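You operate a simulated robot arm through the tools that you are given. There is no shell and no other tool. Be economical: measure what you need, move in short steps, check, and stop when the job is done.

You are at the controls of a simulated robot arm. One attempt, no reset.

## Task
Fetch the black bolt and stand it on top of the purple flange.

Only the result counts: the job must be done as asked and must still hold three seconds after the hand-in. Knocking over, shifting, dropping, spilling or breaking anything else fails it.

## Robot
A 6-joint arm with a two-finger parallel gripper, fixed in place. Base frame: the origin is at the foot of the arm, x ahead of it, y to its left, z up; the work surface is at about z = 0. Units: m, degrees, N and s.
With the tool pointing down near the work surface it reaches from about 0.14 to 0.58 m from the base axis. Its first joint turns from -66.0 to 66.0 degrees. Payload 2.1 kg.
The tool frame sits at the grasp point between the pads (the TCP): z along the fingers, y along the line on which they close. The tips reach 0.03 m beyond it. Largest opening 0.094 m; finger width 0.028, thickness 0.01; the body of the gripper, 0.05 by 0.096 m, starts 0.055 m behind the TCP.
Orientation is that of the tool frame in the base frame, as a unit quaternion [x, y, z, w]. With the fingers straight down and closing along the base's y, the tool's x points along the base's -x, its y along +y and its z along -z.

## Interface
- The arm moves only by the tool nudge_tool. Its argument "steps" is a list that holds one entry, the list of rows, each a list of 7 numbers: the shift along the tool's x, y, z in m, then the turn, a rotation vector about the tool's x, y, z in degrees, then the finger opening in m, from 0 to 0.094. In form: [[[x, y, z, ax, ay, az, hand], ...]]. A call has 1 to 20 rows; each row shifts and turns the commanded pose from where the row before left it, along the tool's axes as they then stand. A row lasts 0.2 s, in which the tool goes at most 0.05 m and 8.6 degrees; a call with a longer step from one row to the next is refused whole, and so is a gripper value outside its range. A pose out of reach is approached as far as the arm can. The call stops where the force on the tool passes 40 N (or 10 N more than at its start, if that is more) or the arm is blocked; 0.2 s more then pass. The fingers move at their own pace (about 0.072 m/s each) and stop on an object; they squeeze with about 29 N. The grip force told is the motor's: it shows also when the fingers shut on nothing. Time passes only in rows, and 0.2 s behind the last, so rows that do not move let the fingers close. It gives the time, the measured TCP pose, the force on the tool (base axes), the opening and the grip force at its end, in the units of the frame above (readings bear some noise).
- Cameras (640 x 400 px; columns grow to the right, rows downward): "scene" is fixed at [0.0441, -0.3675, 0.4755]; the picture's right is [0.87, -0.49, 0.00], its down [-0.32, -0.57, -0.76] and it looks along [0.37, 0.66, -0.65] (base axes); focal length 235 px, centre (320, 200). "wrist" rides on the gripper at [0.076, 0.014, -0.103] in the tool frame; the picture's right is [-0.18, 0.98, 0.00], its down [-0.75, -0.14, -0.64] and it looks along [-0.63, -0.12, 0.77] (tool axes); focal length 243 px, centre (320, 200). There is no depth. A picture from a camera that has moved, and an enlarged one, comes with that camera's place and axes in the base frame and with its lens.
- grab_frame(camera): a new picture of that camera. No time passes.
- enlarge(camera, box): a new picture of the part [left, top, right, bottom] of that camera's present view, enlarged. No time passes.
- job_done(): hands the job in; it is judged then, once.

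Go step by step. Nothing tells you positions but the pictures and the camera data: compare them with the known pose of the tool, close in by small moves and look again before you grip or let go. The budget is 90 turns and 46 pictures, counting those below and the enlarged ones. Unless the task says otherwise, let go and move clear before handing in, and close with one line.

The tools are called after "Call:" as a command line: name --argument value ..., lists and objects as JSON in quotes. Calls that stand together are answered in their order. nudge_tool: Moves the arm, as the interface text tells. Its arguments: {"type":"object","properties":{"steps":{"type":"array"}},"required":["steps"]} The other tools are called the same way: grab_frame (camera) takes a picture; enlarge (camera, box) takes an enlarged picture of a part of a camera's view; job_done () hands the job in.

At the start:

```text
time: 0.0
ee_pos: [0.3572, -0.1521, 0.3159]
tool_rot: [0.0, 1.0, 0.0, 0.001]
contact_force: [0.0, -0.7, 0.2]
grip_width: 0.0937
gripper_force: 0.0
```

scene: 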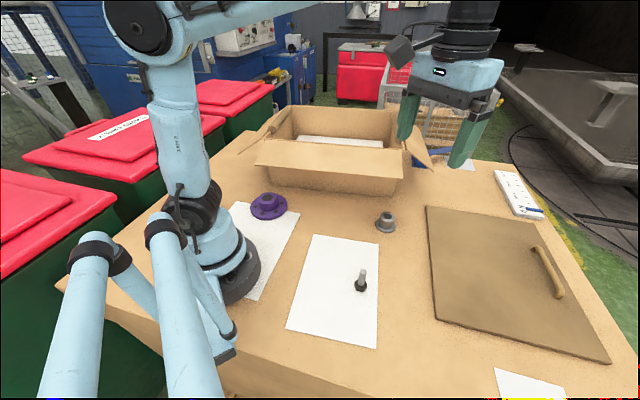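
wrist: 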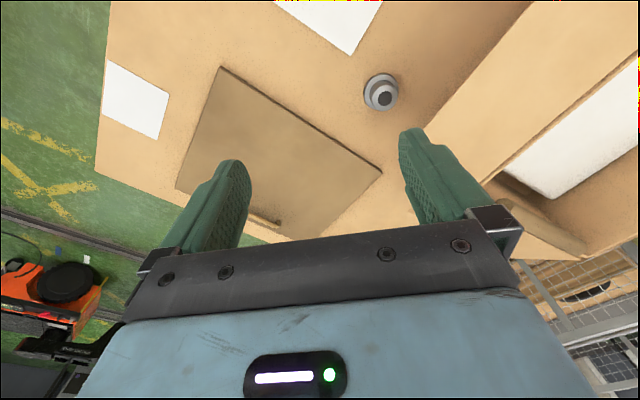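

I see a bolt on the white sheet, near (361,281) in the scene, a purple flange near (268,206), and a grey flange. I'll enlarge both targets before measuring.

Call:
enlarge --camera "scene" --box '[320, 250, 400, 300]'

Call:
enlarge --camera "scene" --box '[228, 180, 308, 230]'

```text
8.00 times, centred on (360, 275) of scene
camera zoom: at [0.0441, -0.3675, 0.4755], right [0.87, -0.49, 0.0], down [-0.32, -0.57, -0.76], along [0.37, 0.66, -0.65], focal length 1877 px, centre (0, -400)
```

zoom: 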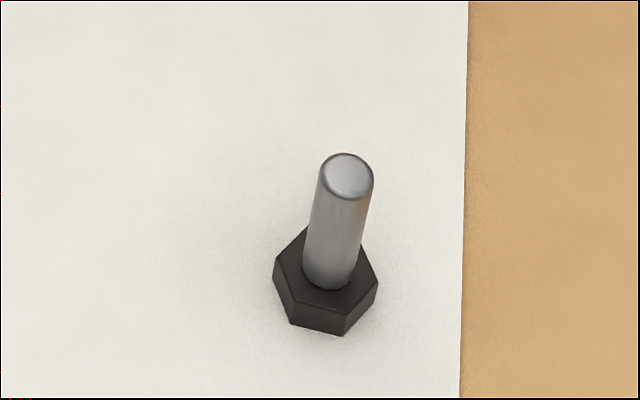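

```text
8.00 times, centred on (268, 205) of scene
camera zoom: at [0.0441, -0.3675, 0.4755], right [0.87, -0.49, 0.0], down [-0.32, -0.57, -0.76], along [0.37, 0.66, -0.65], focal length 1877 px, centre (736, 160)
```

zoom: 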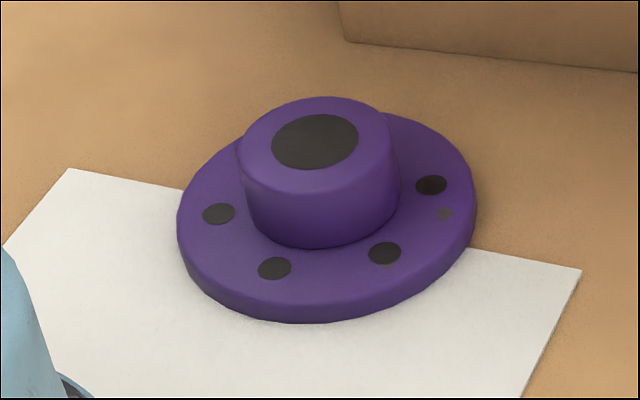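

The bolt stands head-down at about (0.248, -0.182) and is about 0.058 tall. The flange hub top is at about (0.164, 0.157, 0.040). I'll move above the bolt and look with the wrist camera.

Call:
nudge_tool --steps '[[[0.028, -0.007, 0.02, 0, 0, 0, 0.06], [0.027, -0.008, 0.03, 0, 0, 0, 0.06], [0.027, -0.008, 0.03, 0, 0, 0, 0.06], [0.027, -0.007, 0.03, 0, 0, 0, 0.06], [0, 0, 0.03, 0, 0, 0, 0.06], [0, 0, 0.02, 0, 0, 0, 0.06], [0, 0, 0, 0, 0, 0, 0.06]]]'

Call:
grab_frame --camera "wrist"

Call:
grab_frame --camera "scene"

```text
time: 1.6
ee_pos: [0.2484, -0.1834, 0.1569]
tool_rot: [0.0, 1.0, -0.001, 0.0]
contact_force: [-0.7, -0.1, -0.3]
grip_width: 0.06
gripper_force: 0.1
```

```text
41 pictures are left
camera wrist: at [0.1716, -0.1692, 0.2594], right [0.18, 0.98, 0.0], down [0.75, -0.14, 0.64], along [0.63, -0.12, -0.77], focal length 243 px, centre (320, 200)
```

wrist: 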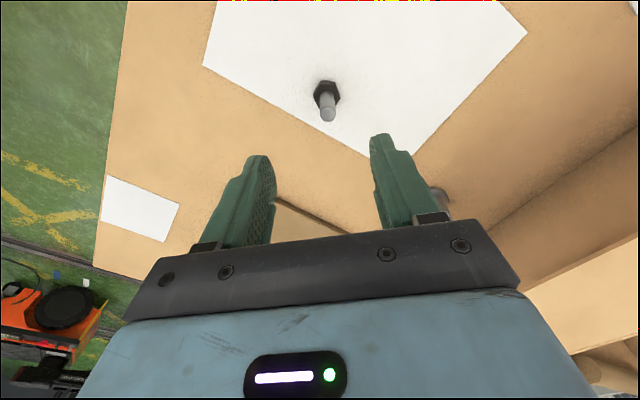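

```text
40 pictures are left
```

scene: 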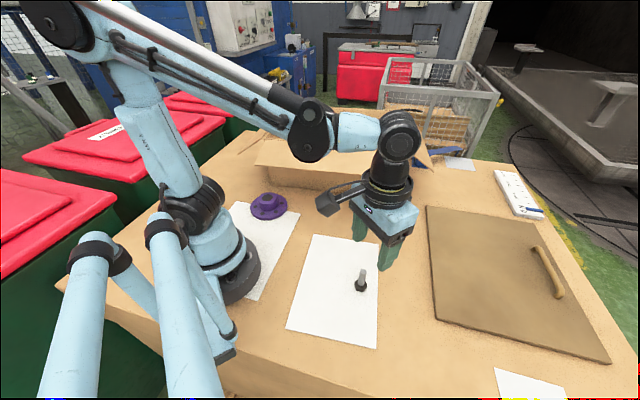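

Both views put the bolt at about (0.248, -0.179). I'll go partway down and check that it's centred between the fingers.

Call:
nudge_tool --steps '[[[0, 0.004, 0.025, 0, 0, 0, 0.06], [0, 0, 0.025, 0, 0, 0, 0.06], [0, 0, 0.017, 0, 0, 0, 0.06], [0, 0, 0, 0, 0, 0, 0.06]]]'

Call:
enlarge --camera "wrist" --box '[200, 70, 440, 220]'

Call:
enlarge --camera "scene" --box '[296, 210, 424, 290]'

```text
time: 2.6
ee_pos: [0.2489, -0.1787, 0.0909]
tool_rot: [-0.001, 1.0, 0.0, 0.0]
contact_force: [0.0, 0.4, 0.1]
grip_width: 0.0599
gripper_force: 0.0
```

```text
2.67 times, centred on (320, 145) of wrist
camera zoom: at [0.1721, -0.1654, 0.1926], right [0.18, 0.98, 0.0], down [0.75, -0.14, 0.64], along [0.63, -0.12, -0.77], focal length 647 px, centre (320, 347)
```

zoom: 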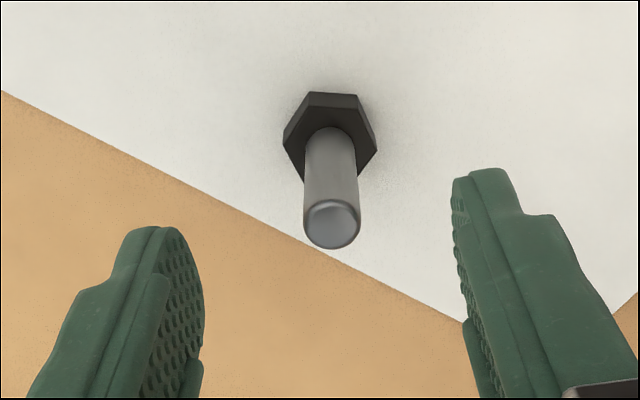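

```text
5.00 times, centred on (360, 250) of scene
camera zoom: at [0.0441, -0.3675, 0.4755], right [0.87, -0.49, 0.0], down [-0.32, -0.57, -0.76], along [0.37, 0.66, -0.65], focal length 1173 px, centre (120, -50)
```

zoom: 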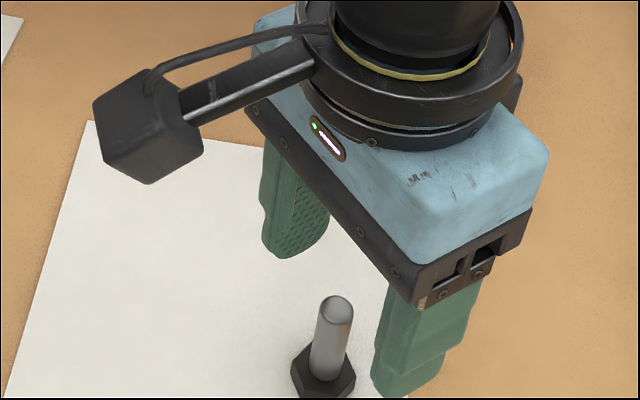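

The bolt's axis is at about (0.2465, -0.177), so it's nearly centred. I'll trim slightly and descend with the tips staying above the head, then close.

Call:
nudge_tool --steps '[[[0.0025, 0.0015, 0.015, 0, 0, 0, 0.06], [0, 0, 0.015, 0, 0, 0, 0.06], [0, 0, 0.013, 0, 0, 0, 0.06], [0, 0, 0, 0, 0, 0, 0.04], [0, 0, 0, 0, 0, 0, 0.03], [0, 0, 0, 0, 0, 0, 0.025]]]'

Call:
enlarge --camera "wrist" --box '[200, 70, 440, 220]'

Call:
enlarge --camera "scene" --box '[296, 230, 424, 310]'

```text
time: 4.0
ee_pos: [0.2462, -0.1774, 0.0473]
tool_rot: [0.0, 1.0, -0.001, 0.0]
contact_force: [-0.7, 0.4, 0.9]
grip_width: 0.0249
gripper_force: 0.1
```

```text
2.67 times, centred on (320, 145) of wrist
camera zoom: at [0.1696, -0.1641, 0.1502], right [0.18, 0.98, 0.0], down [0.75, -0.14, 0.64], along [0.63, -0.12, -0.77], focal length 647 px, centre (320, 347)
```

zoom: 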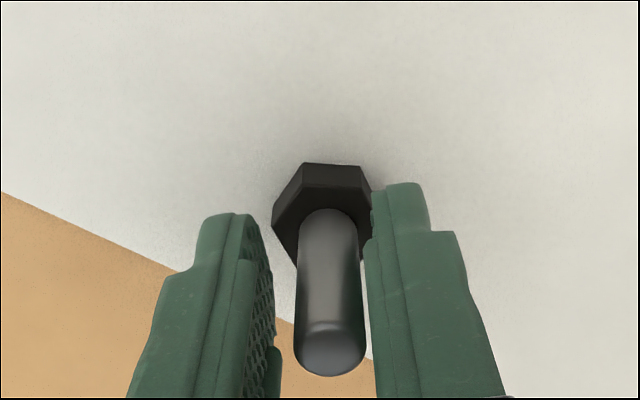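

```text
5.00 times, centred on (360, 270) of scene
camera zoom: at [0.0441, -0.3675, 0.4755], right [0.87, -0.49, 0.0], down [-0.32, -0.57, -0.76], along [0.37, 0.66, -0.65], focal length 1173 px, centre (120, -150)
```

zoom: 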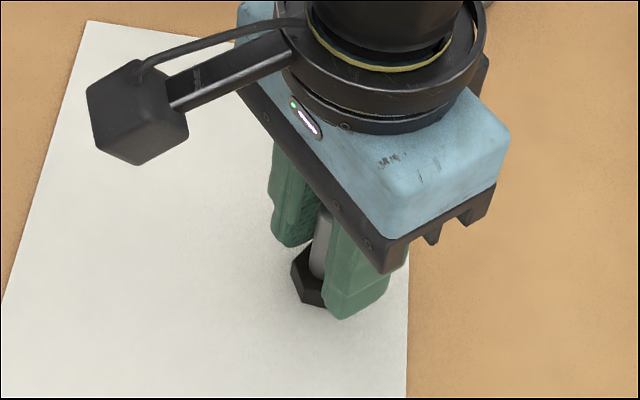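

The shank is centred between the pads, so I'll close on it.

Call:
nudge_tool --steps '[[[0, 0, 0, 0, 0, 0, 0.016], [0, 0, 0, 0, 0, 0, 0.005], [0, 0, 0, 0, 0, 0, 0.0], [0, 0, 0, 0, 0, 0, 0.0]]]'

Call:
enlarge --camera "wrist" --box '[200, 70, 440, 220]'

```text
time: 5.0
ee_pos: [0.2461, -0.1777, 0.0482]
tool_rot: [-0.001, 1.0, -0.001, -0.001]
contact_force: [0.8, 0.2, 0.1]
grip_width: 0.0128
gripper_force: 28.4
```

```text
2.67 times, centred on (320, 145) of wrist
camera zoom: at [0.1696, -0.1641, 0.1503], right [0.18, 0.98, 0.0], down [0.75, -0.14, 0.64], along [0.63, -0.12, -0.77], focal length 647 px, centre (320, 347)
```

zoom: 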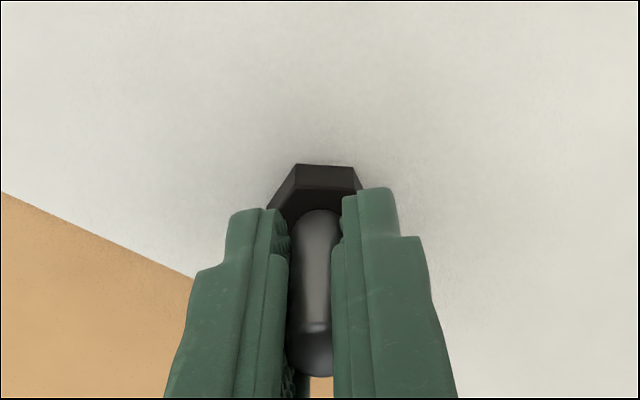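

The bolt is gripped. I'll lift it straight up, then carry it high to above the flange.

Call:
nudge_tool --steps '[[[0, 0, -0.01, 0, 0, 0, 0], [0, 0, -0.03, 0, 0, 0, 0], [0, 0, -0.03, 0, 0, 0, 0], [0, 0, -0.03, 0, 0, 0, 0], [0, 0, -0.03, 0, 0, 0, 0], [0, 0, -0.03, 0, 0, 0, 0], [0, 0, -0.03, 0, 0, 0, 0], [0, 0, 0, 0, 0, 0, 0]]]'

Call:
nudge_tool --steps '[[[0.004, 0.02, 0, 0, 0, 0, 0], [0.008, 0.03, 0, 0, 0, -8, 0], [0.0123, 0.0288, 0, 0, 0, -8, 0], [0.0163, 0.0268, 0, 0, 0, -8, 0], [0.0197, 0.0243, 0, 0, 0, -8, 0], [0, 0, 0, 0, 0, 0, 0]]]'

Call:
grab_frame --camera "scene"

```text
time: 6.8
ee_pos: [0.2465, -0.1777, 0.2367]
tool_rot: [0.0, 1.0, -0.001, 0.0]
contact_force: [-0.2, 0.5, -1.9]
grip_width: 0.0126
gripper_force: 29.1
```

```text
time: 8.2
ee_pos: [0.1667, -0.0657, 0.2369]
tool_rot: [-0.277, 0.961, -0.001, -0.001]
contact_force: [-0.4, 0.4, -0.4]
grip_width: 0.0128
gripper_force: 29.3
```

```text
34 pictures are left
```

scene: 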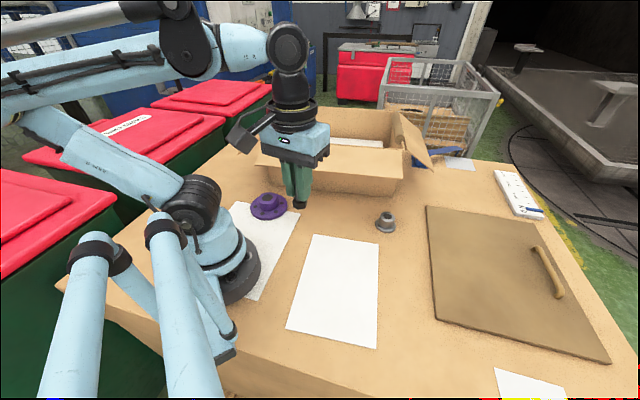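

The bolt is held upright. Next I'll finish the -90° turn so the fingers close along x and the gripper stays narrow toward the box. Then I'll advance and look.

Call:
nudge_tool --steps '[[[0, 0, 0, 0, 0, -8, 0], [0, 0, 0, 0, 0, -8, 0], [0, 0, 0, 0, 0, -8, 0], [0, 0, 0, 0, 0, -8, 0], [0, 0, 0, 0, 0, -8, 0], [0, 0, 0, 0, 0, -8, 0], [0, 0, 0, 0, 0, -8, 0], [0, 0, 0, 0, 0, -2, 0], [-0.03, 0, 0, 0, 0, 0, 0], [-0.03, 0, 0, 0, 0, 0, 0], [-0.03, 0, 0, 0, 0, 0, 0], [-0.03, 0, 0, 0, 0, 0, 0], [-0.03, 0, 0, 0, 0, 0, 0], [0, 0, 0, 0, 0, 0, 0]]]'

Call:
grab_frame --camera "wrist"

Call:
grab_frame --camera "scene"

```text
time: 11.2
ee_pos: [0.167, 0.0855, 0.2367]
tool_rot: [0.707, -0.707, 0.0, -0.001]
contact_force: [-0.7, -0.1, -0.7]
grip_width: 0.0124
gripper_force: 29.3
```

```text
33 pictures are left
camera wrist: at [0.1526, 0.0087, 0.3389], right [-0.98, 0.18, 0.0], down [0.14, 0.75, 0.64], along [0.12, 0.63, -0.77], focal length 243 px, centre (320, 200)
```

wrist: 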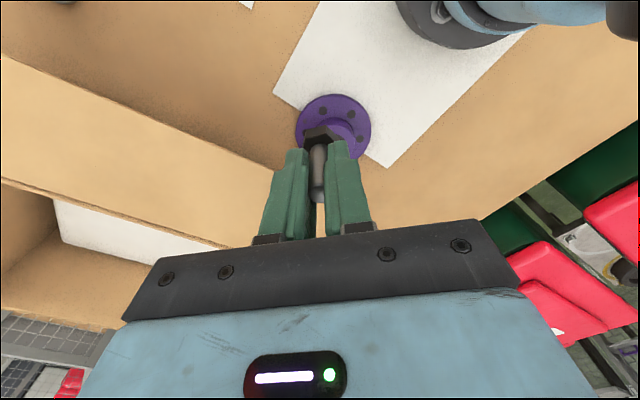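

```text
32 pictures are left
```

scene: 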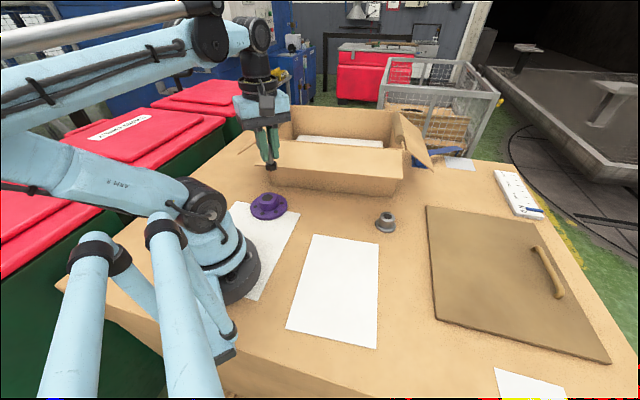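

The box sits yawed about -30°, so its front flap is close to the flange. I'll turn the gripper's wide axis parallel to that flap, then look from two heights to measure the clearance.

Call:
nudge_tool --steps '[[[-0.01, 0, -0.02, 0, 0, 7.5, 0], [-0.01, 0, -0.02, 0, 0, 7.5, 0], [-0.01, 0, -0.02, 0, 0, 7.5, 0], [-0.01, 0, 0, 0, 0, 7.5, 0], [0, 0, 0, 0, 0, 0, 0]]]'

Call:
grab_frame --camera "wrist"

Call:
grab_frame --camera "scene"

```text
time: 12.4
ee_pos: [0.1741, 0.1243, 0.2974]
tool_rot: [-0.5, 0.866, -0.002, -0.001]
contact_force: [-0.5, -0.5, -0.6]
grip_width: 0.0122
gripper_force: 28.7
```

```text
31 pictures are left
camera wrist: at [0.1235, 0.065, 0.3994], right [-0.76, 0.65, 0.0], down [0.5, 0.58, 0.64], along [0.42, 0.49, -0.77], focal length 243 px, centre (320, 200)
```

wrist: 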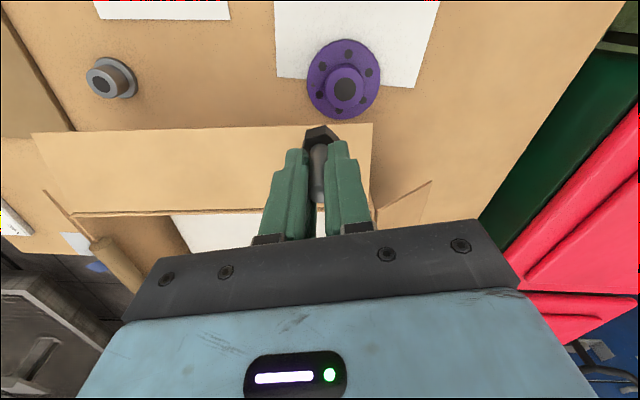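

```text
30 pictures are left
```

scene: 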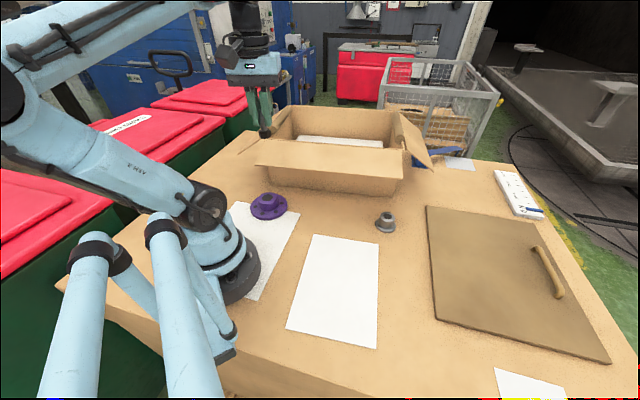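

The flap's outer edge runs about 19 mm from the flange axis at z≈0.135, which is tight for the gripper body. I'll enlarge the flange to pin down its centre and whether the bore is real before choosing a safer grip.

Call:
enlarge --camera "wrist" --box '[280, 30, 408, 110]'

Call:
enlarge --camera "scene" --box '[228, 110, 356, 190]'

```text
5.00 times, centred on (344, 70) of wrist
camera zoom: at [0.1235, 0.065, 0.3994], right [-0.76, 0.65, 0.0], down [0.5, 0.58, 0.64], along [0.42, 0.49, -0.77], focal length 1213 px, centre (200, 850)
```

zoom: 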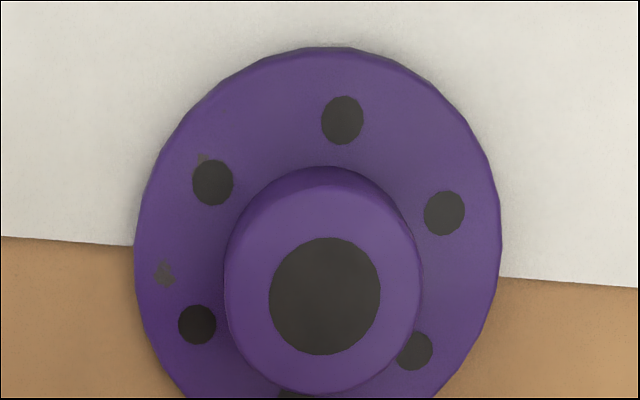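

```text
5.00 times, centred on (292, 150) of scene
camera zoom: at [0.0441, -0.3675, 0.4755], right [0.87, -0.49, 0.0], down [-0.32, -0.57, -0.76], along [0.37, 0.66, -0.65], focal length 1173 px, centre (460, 450)
```

zoom: 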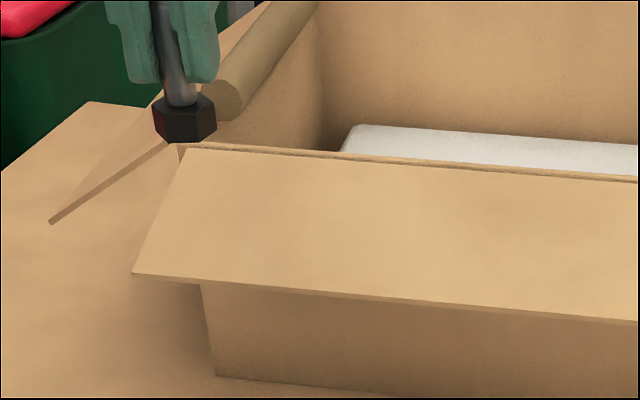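

The black bore is flat paint, and the hub centre is at about (0.1615, 0.1635). The flap edge overhangs too close for a straight-down placement, so I need a grip leaning away from it. I'll set the bolt down on clear table at about (0.225, 0.02) and regrasp it tilted.

Call:
nudge_tool --steps '[[[0, 0, 0, 0, 0, 7.5, 0], [0, 0, 0, 0, 0, 7.5, 0], [0, 0, 0, 0, 0, 7.5, 0], [0, 0, 0, 0, 0, 7.5, 0], [0, 0, 0, 0, 0, 7.5, 0], [0, 0, 0, 0, 0, 7.5, 0], [0, 0, 0, 0, 0, 7.5, 0], [0, 0, 0, 0, 0, 7.5, 0], [-0.017, -0.035, 0, 0, 0, 0, 0], [-0.017, -0.035, 0, 0, 0, 0, 0], [-0.017, -0.034, 0, 0, 0, 0, 0], [0, 0, 0.04, 0, 0, 0, 0], [0, 0, 0.04, 0, 0, 0, 0], [0, 0, 0.04, 0, 0, 0, 0], [0, 0, 0.04, 0, 0, 0, 0], [0, 0, 0.04, 0, 0, 0, 0], [0, 0, 0.025, 0, 0, 0, 0], [0, 0, 0, 0, 0, 0, 0]]]'

Call:
enlarge --camera "scene" --box '[240, 150, 400, 250]'

Call:
grab_frame --camera "wrist"

```text
time: 16.2
ee_pos: [0.2265, 0.0179, 0.0705]
tool_rot: [0.0, 1.0, -0.001, -0.001]
contact_force: [0.1, -0.1, -1.5]
grip_width: 0.0122
gripper_force: 29.0
```

```text
4.00 times, centred on (320, 200) of scene
camera zoom: at [0.0441, -0.3675, 0.4755], right [0.87, -0.49, 0.0], down [-0.32, -0.57, -0.76], along [0.37, 0.66, -0.65], focal length 938 px, centre (320, 200)
```

zoom: 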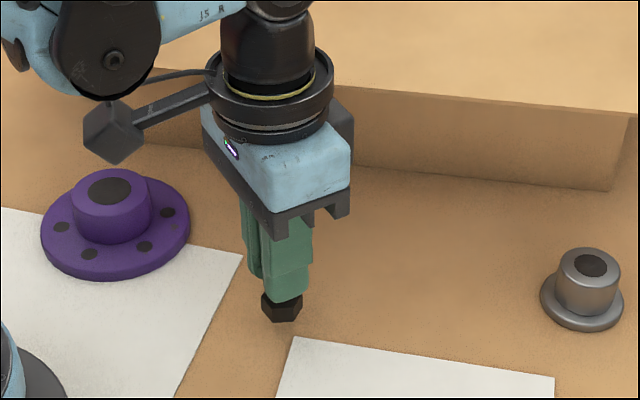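

```text
26 pictures are left
camera wrist: at [0.1492, 0.0333, 0.1728], right [0.18, 0.98, 0.0], down [0.75, -0.14, 0.64], along [0.63, -0.12, -0.77], focal length 243 px, centre (320, 200)
```

wrist: 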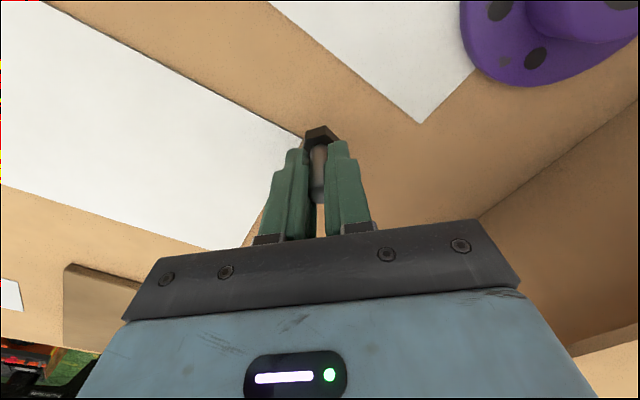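

The bolt hangs over bare table with clear surroundings. I'll lower it to just touch, then release.

Call:
nudge_tool --steps '[[[0, 0, 0.012, 0, 0, 0, 0], [0, 0, 0.008, 0, 0, 0, 0], [0, 0, 0.002, 0, 0, 0, 0], [0, 0, 0.001, 0, 0, 0, 0], [0, 0, 0, 0, 0, 0, 0]]]'

Call:
enlarge --camera "scene" --box '[270, 190, 350, 240]'

```text
time: 17.4
ee_pos: [0.2257, 0.02, 0.0498]
tool_rot: [0.0, 1.0, -0.001, 0.001]
contact_force: [1.6, 3.7, 20.2]
grip_width: 0.0123
gripper_force: 28.8
```

```text
8.00 times, centred on (310, 215) of scene
camera zoom: at [0.044, -0.3675, 0.4755], right [0.87, -0.49, 0.0], down [-0.32, -0.57, -0.76], along [0.37, 0.66, -0.65], focal length 1877 px, centre (400, 80)
```

zoom: 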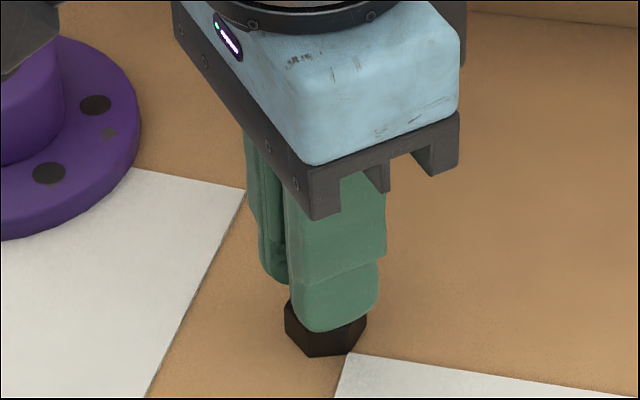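

It's touching the table with a light contact force. I'll release, rise, and lean the hand 25° back toward the base.

Call:
nudge_tool --steps '[[[0, 0, -0.001, 0, 0, 0, 0], [0, 0, 0, 0, 0, 0, 0.015], [0, 0, 0, 0, 0, 0, 0.04], [0, 0, 0, 0, 0, 0, 0.05], [0, 0, -0.02, 0, 0, 0, 0.05], [0, 0, -0.03, 0, 0, 0, 0.05], [0, 0, -0.03, 0, 0, 0, 0.05], [0, 0, 0, 0, -8, 0, 0.05], [0, 0, 0, 0, -8, 0, 0.05], [0, 0, 0, 0, -8.5, 0, 0.05], [0, 0, 0, 0, 0, 0, 0.05]]]'

Call:
grab_frame --camera "scene"

Call:
grab_frame --camera "wrist"

```text
time: 19.8
ee_pos: [0.2255, 0.0185, 0.1304]
tool_rot: [-0.001, 0.977, -0.001, 0.213]
contact_force: [-0.1, -0.1, -0.5]
grip_width: 0.0498
gripper_force: 0.0
```

```text
24 pictures are left
```

scene: 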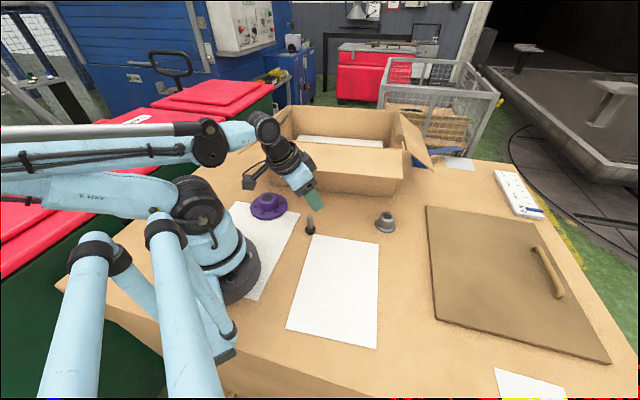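

```text
23 pictures are left
camera wrist: at [0.1142, 0.0336, 0.1912], right [0.17, 0.98, 0.07], down [0.42, -0.14, 0.9], along [0.89, -0.12, -0.43], focal length 243 px, centre (320, 200)
```

wrist: 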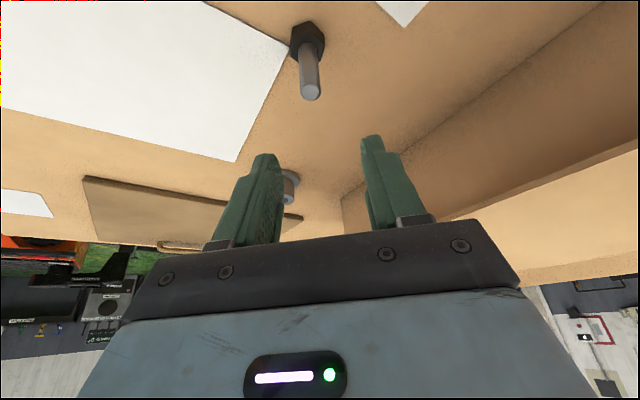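

The bolt stands upright and the lean works. I'll descend vertically around the shank and check before closing.

Call:
nudge_tool --steps '[[[0.0073, 0.0005, 0.0159, 0, 0, 0, 0.05], [0.0073, 0, 0.0159, 0, 0, 0, 0.05], [0.0073, 0, 0.0159, 0, 0, 0, 0.05], [0.0073, 0, 0.0159, 0, 0, 0, 0.05], [0, 0, 0, 0, 0, 0, 0.03], [0, 0, 0, 0, 0, 0, 0.026]]]'

Call:
enlarge --camera "wrist" --box '[200, 70, 440, 220]'

Call:
enlarge --camera "scene" --box '[246, 170, 374, 250]'

```text
time: 21.2
ee_pos: [0.2364, 0.0217, 0.0673]
tool_rot: [-0.001, 0.977, -0.001, 0.213]
contact_force: [0.3, 0.5, -0.2]
grip_width: 0.026
gripper_force: 0.0
```

```text
2.67 times, centred on (320, 145) of wrist
camera zoom: at [0.125, 0.0357, 0.1289], right [0.17, 0.98, 0.07], down [0.42, -0.14, 0.9], along [0.89, -0.12, -0.43], focal length 647 px, centre (320, 347)
```

zoom: 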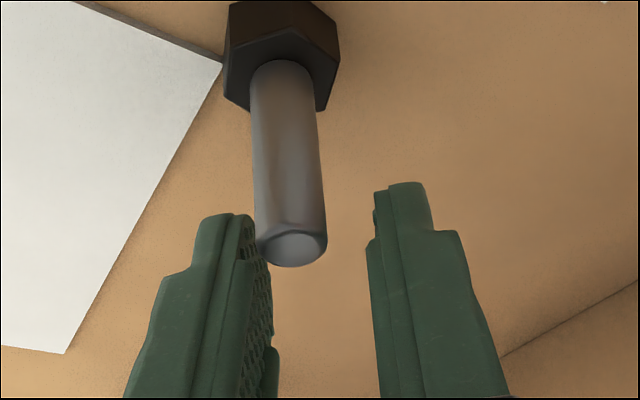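

```text
5.00 times, centred on (310, 210) of scene
camera zoom: at [0.0441, -0.3675, 0.4755], right [0.87, -0.49, 0.0], down [-0.32, -0.57, -0.76], along [0.37, 0.66, -0.65], focal length 1173 px, centre (370, 150)
```

zoom: 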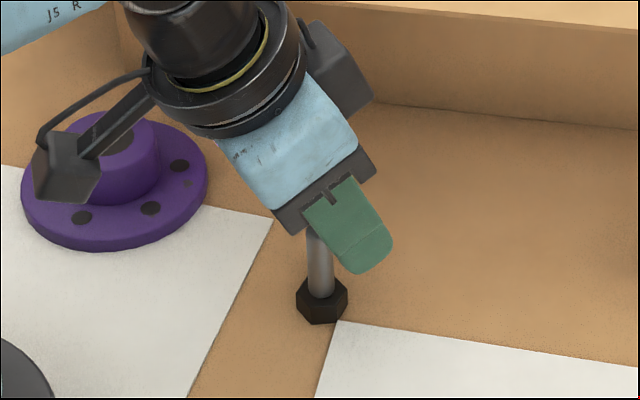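

The arm couldn't hold this lean so low and close in; it stopped about 10 mm outward of the bolt, which I have not touched. I'll open, rise, and swing the lean sideways by -72° so the wrist sits at a larger radius.

Call:
nudge_tool --steps '[[[0, 0, 0, 0, 0, 0, 0.05], [0, 0, 0, 0, 0, 0, 0.05], [-0.0073, 0, -0.0159, 0, 0, 0, 0.05], [-0.0073, 0, -0.0159, 0, 0, 0, 0.05], [-0.0073, 0, -0.0159, 0, 0, 0, 0.05], [-0.0073, 0, -0.0159, 0, 0, 0, 0.05], [0, 0, 0, -3.33, 0, -7.27, 0.05], [0, 0, 0, -3.33, 0, -7.27, 0.05], [0, 0, 0, -3.33, 0, -7.27, 0.05], [0, 0, 0, -3.33, 0, -7.27, 0.05], [0, 0, 0, -3.33, 0, -7.27, 0.05], [0, 0, 0, -3.33, 0, -7.27, 0.05], [0, 0, 0, -3.33, 0, -7.27, 0.05], [0, 0, 0, -3.33, 0, -7.27, 0.05], [0, 0, 0, -3.33, 0, -7.27, 0.05], [0, 0, 0, 0, 0, 0, 0.05]]]'

Call:
grab_frame --camera "wrist"

```text
time: 24.6
ee_pos: [0.2267, 0.0192, 0.1293]
tool_rot: [-0.575, 0.79, 0.124, 0.172]
contact_force: [0.1, 0.5, 0.6]
grip_width: 0.0499
gripper_force: 0.1
```

```text
20 pictures are left
camera wrist: at [0.1774, -0.0825, 0.1912], right [-0.88, 0.46, 0.08], down [0.26, 0.36, 0.9], along [0.39, 0.81, -0.44], focal length 243 px, centre (320, 200)
```

wrist: 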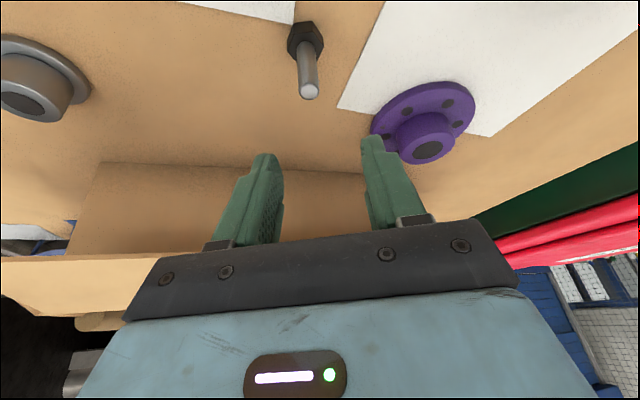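

The swing worked. This view also confirms the hub at about (0.163, 0.163), top at z≈0.04. I'll descend around the bolt.

Call:
nudge_tool --steps '[[[0.0073, 0, 0.0159, 0, 0, 0, 0.05], [0.0073, 0, 0.0159, 0, 0, 0, 0.05], [0.0073, 0, 0.0159, 0, 0, 0, 0.05], [0.0073, 0, 0.0159, 0, 0, 0, 0.05], [0, 0, 0, 0, 0, 0, 0.05]]]'

Call:
enlarge --camera "wrist" --box '[200, 70, 440, 220]'

```text
time: 25.8
ee_pos: [0.226, 0.0203, 0.06]
tool_rot: [-0.574, 0.791, 0.125, 0.171]
contact_force: [0.4, -0.4, 0.1]
grip_width: 0.05
gripper_force: 0.1
```

```text
2.67 times, centred on (320, 145) of wrist
camera zoom: at [0.1768, -0.0826, 0.1212], right [-0.88, 0.46, 0.08], down [0.26, 0.36, 0.9], along [0.39, 0.81, -0.44], focal length 647 px, centre (320, 347)
```

zoom: 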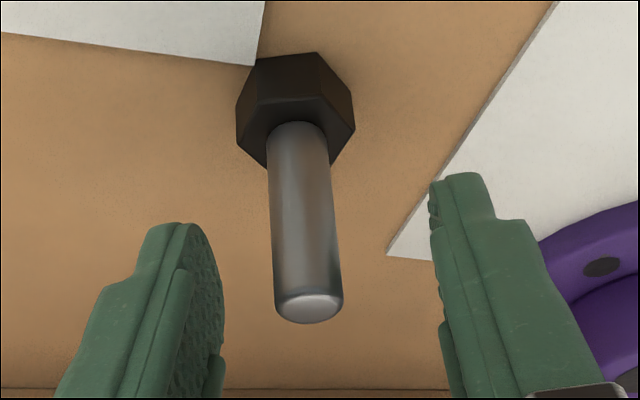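

The pose is reached this time and the bolt is within about 1 mm of centre. I'll trim and close.

Call:
nudge_tool --steps '[[[0.0015, -0.0012, 0, 0, 0, 0, 0.05], [0, 0, 0, 0, 0, 0, 0.03], [0, 0, 0, 0, 0, 0, 0.02], [0, 0, 0, 0, 0, 0, 0.01], [0, 0, 0, 0, 0, 0, 0.0], [0, 0, 0, 0, 0, 0, 0.0]]]'

Call:
enlarge --camera "scene" --box '[246, 170, 374, 250]'

```text
time: 27.2
ee_pos: [0.2258, 0.0182, 0.0597]
tool_rot: [-0.574, 0.791, 0.124, 0.172]
contact_force: [0.3, 0.0, -0.5]
grip_width: 0.0125
gripper_force: 28.7
```

```text
5.00 times, centred on (310, 210) of scene
camera zoom: at [0.0441, -0.3675, 0.4755], right [0.87, -0.49, 0.0], down [-0.32, -0.57, -0.76], along [0.37, 0.66, -0.65], focal length 1173 px, centre (370, 150)
```

zoom: 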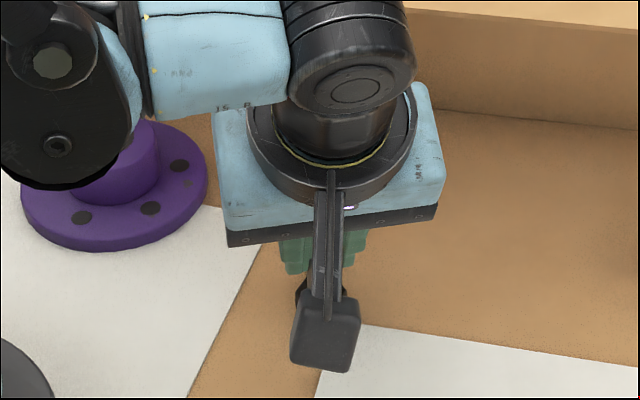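

Gripped with the 25° lean. I'll lift straight up, align the lean perpendicular to the flap edge, and carry to a standoff left of the flap's corner.

Call:
nudge_tool --steps '[[[-0.0042, 0, -0.0091, 0, 0, 0, 0], [-0.0125, 0, -0.0273, 0, 0, 0, 0], [-0.0125, 0, -0.0273, 0, 0, 0, 0], [-0.0125, 0, -0.0273, 0, 0, 0, 0], [-0.0125, 0, -0.0273, 0, 0, 0, 0], [-0.0125, 0, -0.0273, 0, 0, 0, 0], [-0.0125, 0, -0.0273, 0, 0, 0, 0], [0, 0, 0, 3.05, 0, 6.66, 0], [0, 0, 0, 3.05, 0, 6.66, 0], [0, 0, 0, 3.05, 0, 6.66, 0], [0, 0, 0, 0, 0, 0, 0]]]'

Call:
nudge_tool --steps '[[[-0.0087, 0.0271, 0.004, 0, 0, 0, 0], [-0.0087, 0.0271, 0.004, 0, 0, 0, 0], [-0.0087, 0.0271, 0.004, 0, 0, 0, 0], [-0.0087, 0.0271, 0.004, 0, 0, 0, 0], [-0.0087, 0.0271, 0.004, 0, 0, 0, 0], [-0.0087, 0.0271, 0.004, 0, 0, 0, 0], [-0.0087, 0.0271, 0.004, 0, 0, 0, 0], [0, 0, 0, 0, 0, 0, 0]]]'

Call:
grab_frame --camera "scene"

Call:
grab_frame --camera "wrist"

```text
time: 29.6
ee_pos: [0.2261, 0.0195, 0.2491]
tool_rot: [-0.412, 0.886, 0.089, 0.193]
contact_force: [0.0, 0.2, 0.1]
grip_width: 0.0124
gripper_force: 28.4
```

```text
time: 31.4
ee_pos: [0.1381, 0.1961, 0.2546]
tool_rot: [-0.413, 0.886, 0.09, 0.192]
contact_force: [-0.4, -0.3, -0.7]
grip_width: 0.0123
gripper_force: 28.9
out of reach, approached as far as the arm can: row 3, 4
```

```text
17 pictures are left
```

scene: 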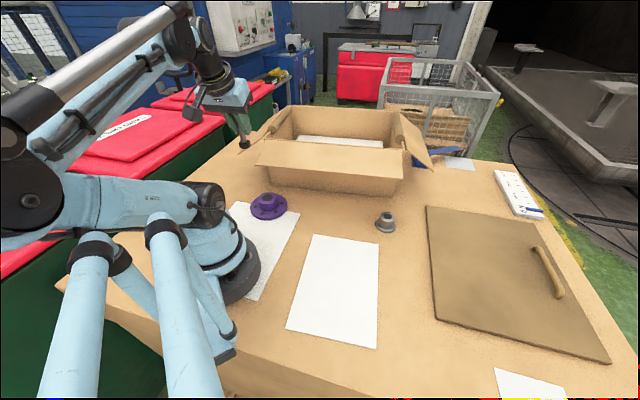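

```text
16 pictures are left
camera wrist: at [0.0558, 0.1198, 0.3147], right [-0.65, 0.76, 0.08], down [0.38, 0.23, 0.9], along [0.66, 0.61, -0.44], focal length 243 px, centre (320, 200)
```

wrist: 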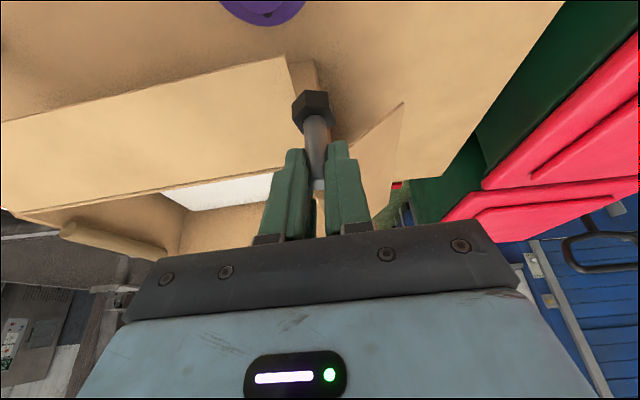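

A two-view fix puts the flap corner at about (0.149, 0.184, 0.140). I need about 10 mm more leftward and 13 mm away from the box before descending, so I'll move there and read the pose.

Call:
nudge_tool --steps '[[[0, 0, 0, 0, 0, 0, 0], [0.0059, 0.005, -0.0027, 0, 0, 0, 0], [0.0059, 0.005, -0.0027, 0, 0, 0, 0], [0, 0, 0, 0, 0, 0, 0]]]'

```text
time: 32.4
ee_pos: [0.1236, 0.1929, 0.2537]
tool_rot: [-0.412, 0.886, 0.089, 0.193]
contact_force: [0.5, -0.9, -0.9]
grip_width: 0.0126
gripper_force: 28.5
```

The standoff is correct: 49 mm along the edge and clear of the flap. I'll descend vertically here, then look.

Call:
nudge_tool --steps '[[[0.0104, 0, 0.0227, 0, 0, 0, 0], [0.0104, 0, 0.0227, 0, 0, 0, 0], [0.0104, 0, 0.0227, 0, 0, 0, 0], [0.0104, 0, 0.0227, 0, 0, 0, 0], [0.0104, 0, 0.0227, 0, 0, 0, 0], [0, 0, 0, 0, 0, 0, 0]]]'

Call:
grab_frame --camera "wrist"

Call:
enlarge --camera "scene" --box '[188, 110, 348, 210]'

```text
time: 33.8
ee_pos: [0.1251, 0.1969, 0.1296]
tool_rot: [-0.412, 0.886, 0.089, 0.192]
contact_force: [0.6, 0.8, -1.2]
grip_width: 0.0125
gripper_force: 29.1
out of reach, approached as far as the arm can: row 2
```

```text
15 pictures are left
camera wrist: at [0.0412, 0.1191, 0.1906], right [-0.64, 0.76, 0.08], down [0.38, 0.23, 0.9], along [0.67, 0.61, -0.44], focal length 243 px, centre (320, 200)
```

wrist: 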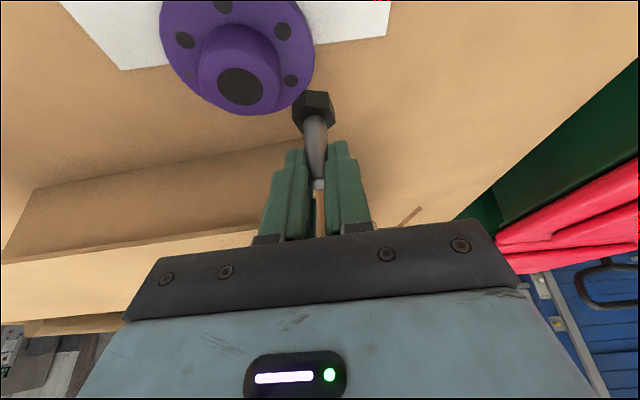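

```text
4.00 times, centred on (268, 160) of scene
camera zoom: at [0.0439, -0.3674, 0.4756], right [0.87, -0.49, 0.0], down [-0.32, -0.57, -0.76], along [0.37, 0.66, -0.65], focal length 938 px, centre (528, 360)
```

zoom: 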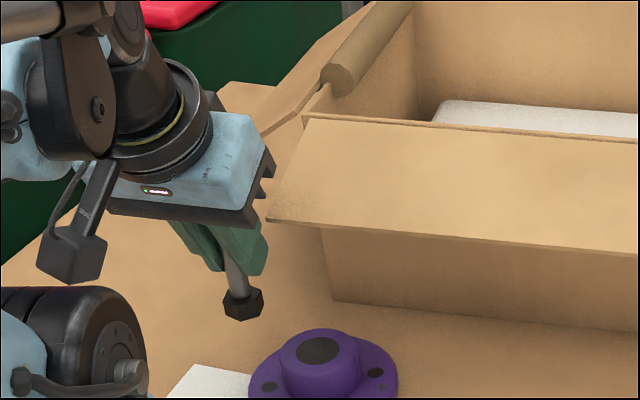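

The bolt hangs upright beside the flange, and three views agree on the hub: (0.161, 0.1635), top z≈0.039. I'll lower to about 13 mm above the hub, then slide sideways under the flap edge to just over the hub.

Call:
nudge_tool --steps '[[[0.0077, 0, 0.0169, 0, 0, 0, 0], [0.0041, -0.008, -0.0019, 0, 0, 0, 0], [0, -0.01, 0, 0, 0, 0, 0], [0, -0.01, 0, 0, 0, 0, 0], [0, -0.01, 0, 0, 0, 0, 0], [0, -0.0109, 0, 0, 0, 0, 0], [0, 0, 0, 0, 0, 0, 0]]]'

Call:
grab_frame --camera "wrist"

Call:
enlarge --camera "scene" --box '[208, 135, 336, 215]'

```text
time: 35.4
ee_pos: [0.1578, 0.161, 0.1092]
tool_rot: [-0.413, 0.886, 0.09, 0.193]
contact_force: [0.2, -0.4, -0.7]
grip_width: 0.0122
gripper_force: 29.1
```

```text
13 pictures are left
camera wrist: at [0.0756, 0.0838, 0.1716], right [-0.65, 0.76, 0.08], down [0.38, 0.23, 0.9], along [0.66, 0.61, -0.44], focal length 243 px, centre (320, 200)
```

wrist: 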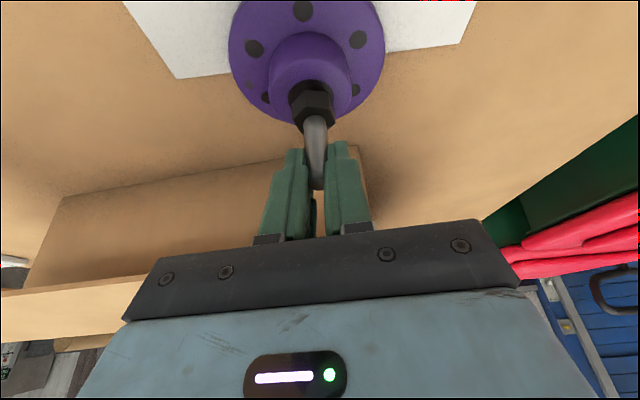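

```text
5.00 times, centred on (272, 175) of scene
camera zoom: at [0.0441, -0.3675, 0.4755], right [0.87, -0.49, 0.0], down [-0.32, -0.57, -0.76], along [0.37, 0.66, -0.65], focal length 1173 px, centre (560, 325)
```

zoom: 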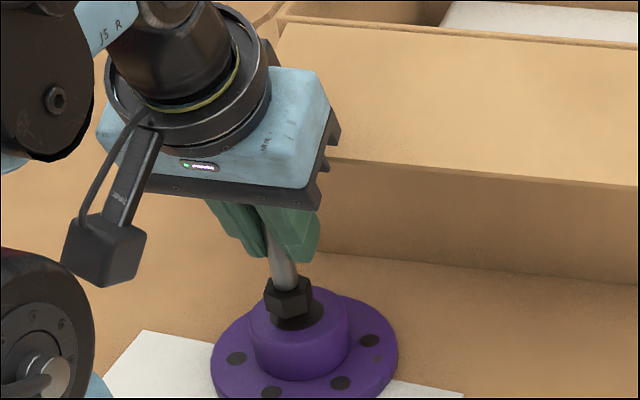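

The bolt is about 11 mm above the hub, around 3 mm off to one side. I'll trim sideways and toward centre, descend most of the way, and check.

Call:
nudge_tool --steps '[[[-0.0027, -0.0035, 0.0012, 0, 0, 0, 0], [0.0017, 0, 0.0036, 0, 0, 0, 0], [0.0017, 0, 0.0036, 0, 0, 0, 0], [0, 0, 0, 0, 0, 0, 0]]]'

Call:
enlarge --camera "wrist" --box '[240, 50, 400, 150]'

Call:
enlarge --camera "scene" --box '[228, 170, 308, 220]'

```text
time: 36.4
ee_pos: [0.1626, 0.1596, 0.1019]
tool_rot: [-0.412, 0.886, 0.089, 0.192]
contact_force: [-0.7, -0.7, -1.3]
grip_width: 0.0127
gripper_force: 29.2
```

```text
4.00 times, centred on (320, 100) of wrist
camera zoom: at [0.0799, 0.0836, 0.1635], right [-0.65, 0.76, 0.08], down [0.38, 0.23, 0.9], along [0.66, 0.61, -0.44], focal length 970 px, centre (320, 600)
```

zoom: 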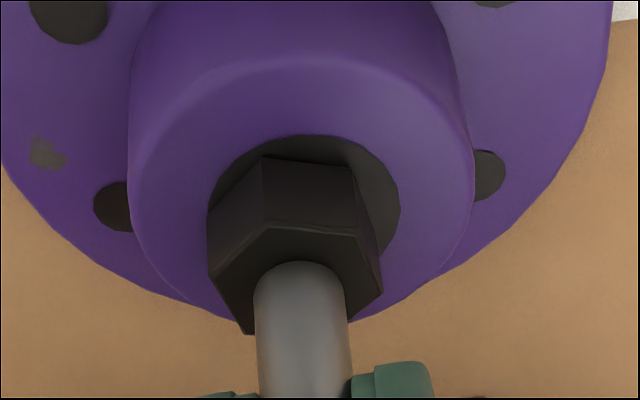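

```text
8.00 times, centred on (268, 195) of scene
camera zoom: at [0.0441, -0.3675, 0.4755], right [0.87, -0.49, 0.0], down [-0.32, -0.57, -0.76], along [0.37, 0.66, -0.65], focal length 1877 px, centre (736, 240)
```

zoom: 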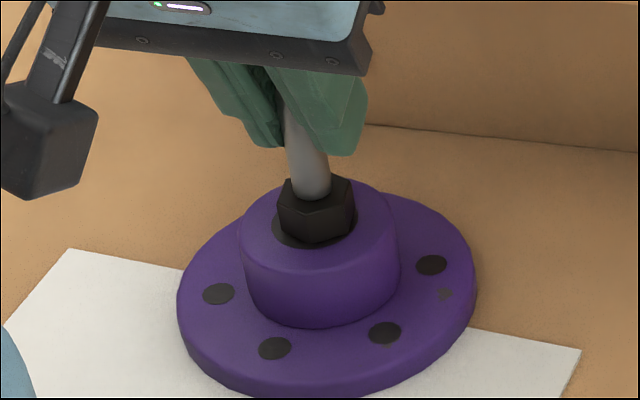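

Well aligned now, with the head about 4 mm above the hub and well inside its top. I'll descend gently to contact.

Call:
nudge_tool --steps '[[[0, 0.0013, 0, 0, 0, 0, 0], [0.0006, 0, 0.0014, 0, 0, 0, 0], [0.0006, 0, 0.0013, 0, 0, 0, 0], [0, 0, 0, 0, 0, 0, 0]]]'

```text
time: 37.4
ee_pos: [0.1628, 0.1621, 0.1004]
tool_rot: [-0.413, 0.885, 0.091, 0.194]
contact_force: [-0.6, 0.8, 23.0]
grip_width: 0.0124
gripper_force: 29.2
```

Contact, with about 23 N upward. I'll ease off slightly, check the picture, then open.

Call:
nudge_tool --steps '[[[-0.0004, 0, -0.0009, 0, 0, 0, 0], [0, 0, 0, 0, 0, 0, 0]]]'

Call:
enlarge --camera "scene" --box '[228, 170, 308, 220]'

Call:
enlarge --camera "wrist" --box '[200, 30, 440, 180]'

```text
time: 38.0
ee_pos: [0.1615, 0.1604, 0.1003]
tool_rot: [-0.413, 0.886, 0.09, 0.192]
contact_force: [2.2, 1.3, 5.8]
grip_width: 0.0123
gripper_force: 28.8
```

```text
8.00 times, centred on (268, 195) of scene
camera zoom: at [0.0441, -0.3675, 0.4755], right [0.87, -0.49, 0.0], down [-0.32, -0.57, -0.76], along [0.37, 0.66, -0.65], focal length 1877 px, centre (736, 240)
```

zoom: 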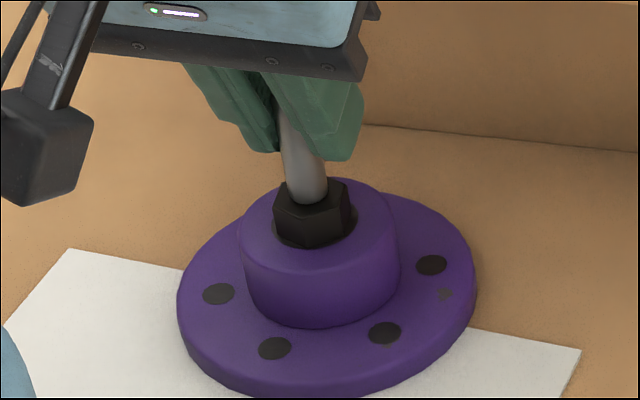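

```text
2.67 times, centred on (320, 105) of wrist
camera zoom: at [0.0785, 0.0842, 0.1615], right [-0.65, 0.76, 0.08], down [0.38, 0.23, 0.9], along [0.66, 0.61, -0.44], focal length 647 px, centre (320, 453)
```

zoom: 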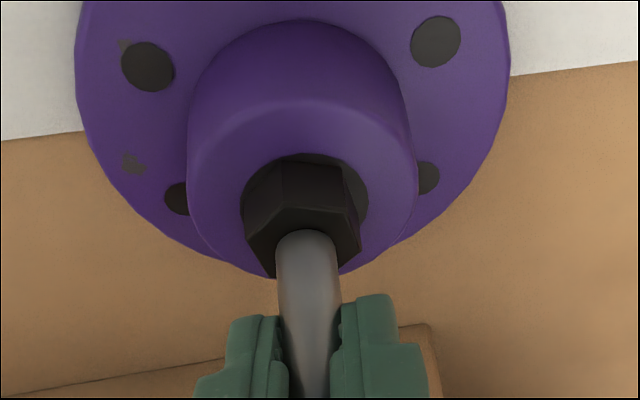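

The head is seated on the hub with only light force left. I'll open the fingers and look before withdrawing.

Call:
nudge_tool --steps '[[[0, 0, 0, 0, 0, 0, 0.014], [0, 0, 0, 0, 0, 0, 0.018], [0, 0, 0, 0, 0, 0, 0.026], [0, 0, 0, 0, 0, 0, 0.034], [0, 0, 0, 0, 0, 0, 0.034]]]'

Call:
enlarge --camera "scene" --box '[228, 160, 308, 210]'

Call:
enlarge --camera "wrist" --box '[200, 50, 440, 200]'

```text
time: 39.2
ee_pos: [0.1616, 0.1611, 0.1004]
tool_rot: [-0.413, 0.886, 0.09, 0.192]
contact_force: [0.7, -0.2, -0.6]
grip_width: 0.0339
gripper_force: 0.1
```

```text
8.00 times, centred on (268, 185) of scene
camera zoom: at [0.0441, -0.3675, 0.4755], right [0.87, -0.49, 0.0], down [-0.32, -0.57, -0.76], along [0.37, 0.66, -0.65], focal length 1877 px, centre (736, 320)
```

zoom: 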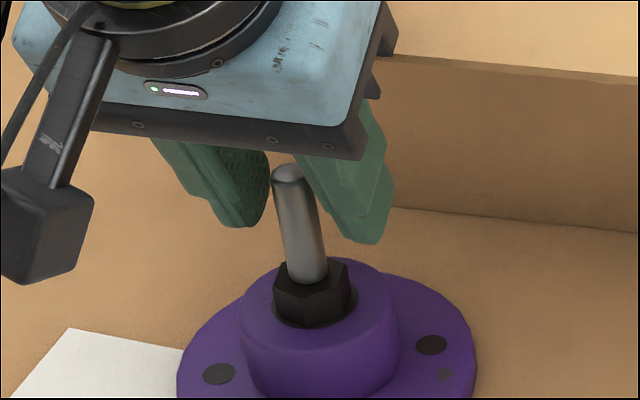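

```text
2.67 times, centred on (320, 125) of wrist
camera zoom: at [0.0787, 0.0844, 0.1617], right [-0.65, 0.76, 0.08], down [0.38, 0.23, 0.9], along [0.66, 0.61, -0.44], focal length 647 px, centre (320, 400)
```

zoom: 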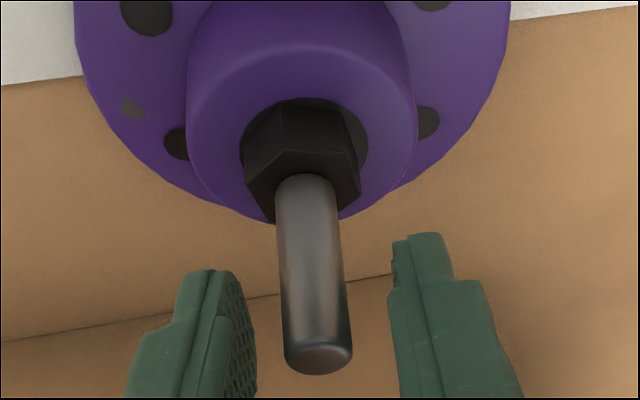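

The bolt stands freely on the hub. I'll withdraw by backing away from the flap while gradually un-tilting, so the hand clears both flap and bolt and stays within reach.

Call:
nudge_tool --steps '[[[0.00364, 0, -0.00166, 0, 2.5, 0, 0.034], [0.00371, 0, -0.0015, 0, 2.5, 0, 0.034], [0.00377, 0, -0.00134, 0, 2.5, 0, 0.034], [0.00382, 0, -0.00118, 0, 2.5, 0, 0.034], [0, 0, 0, 0, 0, 0, 0.034]]]'

Call:
enlarge --camera "scene" --box '[208, 130, 336, 210]'

```text
time: 40.4
ee_pos: [0.1517, 0.1489, 0.1004]
tool_rot: [-0.419, 0.899, 0.054, 0.115]
contact_force: [0.1, 0.4, 0.1]
grip_width: 0.0336
gripper_force: 0.0
```

```text
5.00 times, centred on (272, 170) of scene
camera zoom: at [0.0441, -0.3675, 0.4755], right [0.87, -0.49, 0.0], down [-0.32, -0.57, -0.76], along [0.37, 0.66, -0.65], focal length 1173 px, centre (560, 350)
```

zoom: 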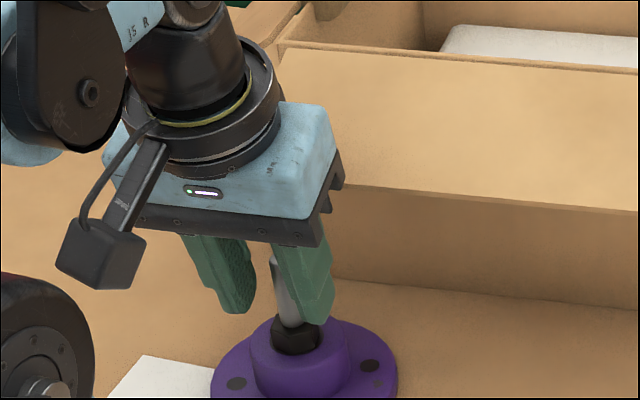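

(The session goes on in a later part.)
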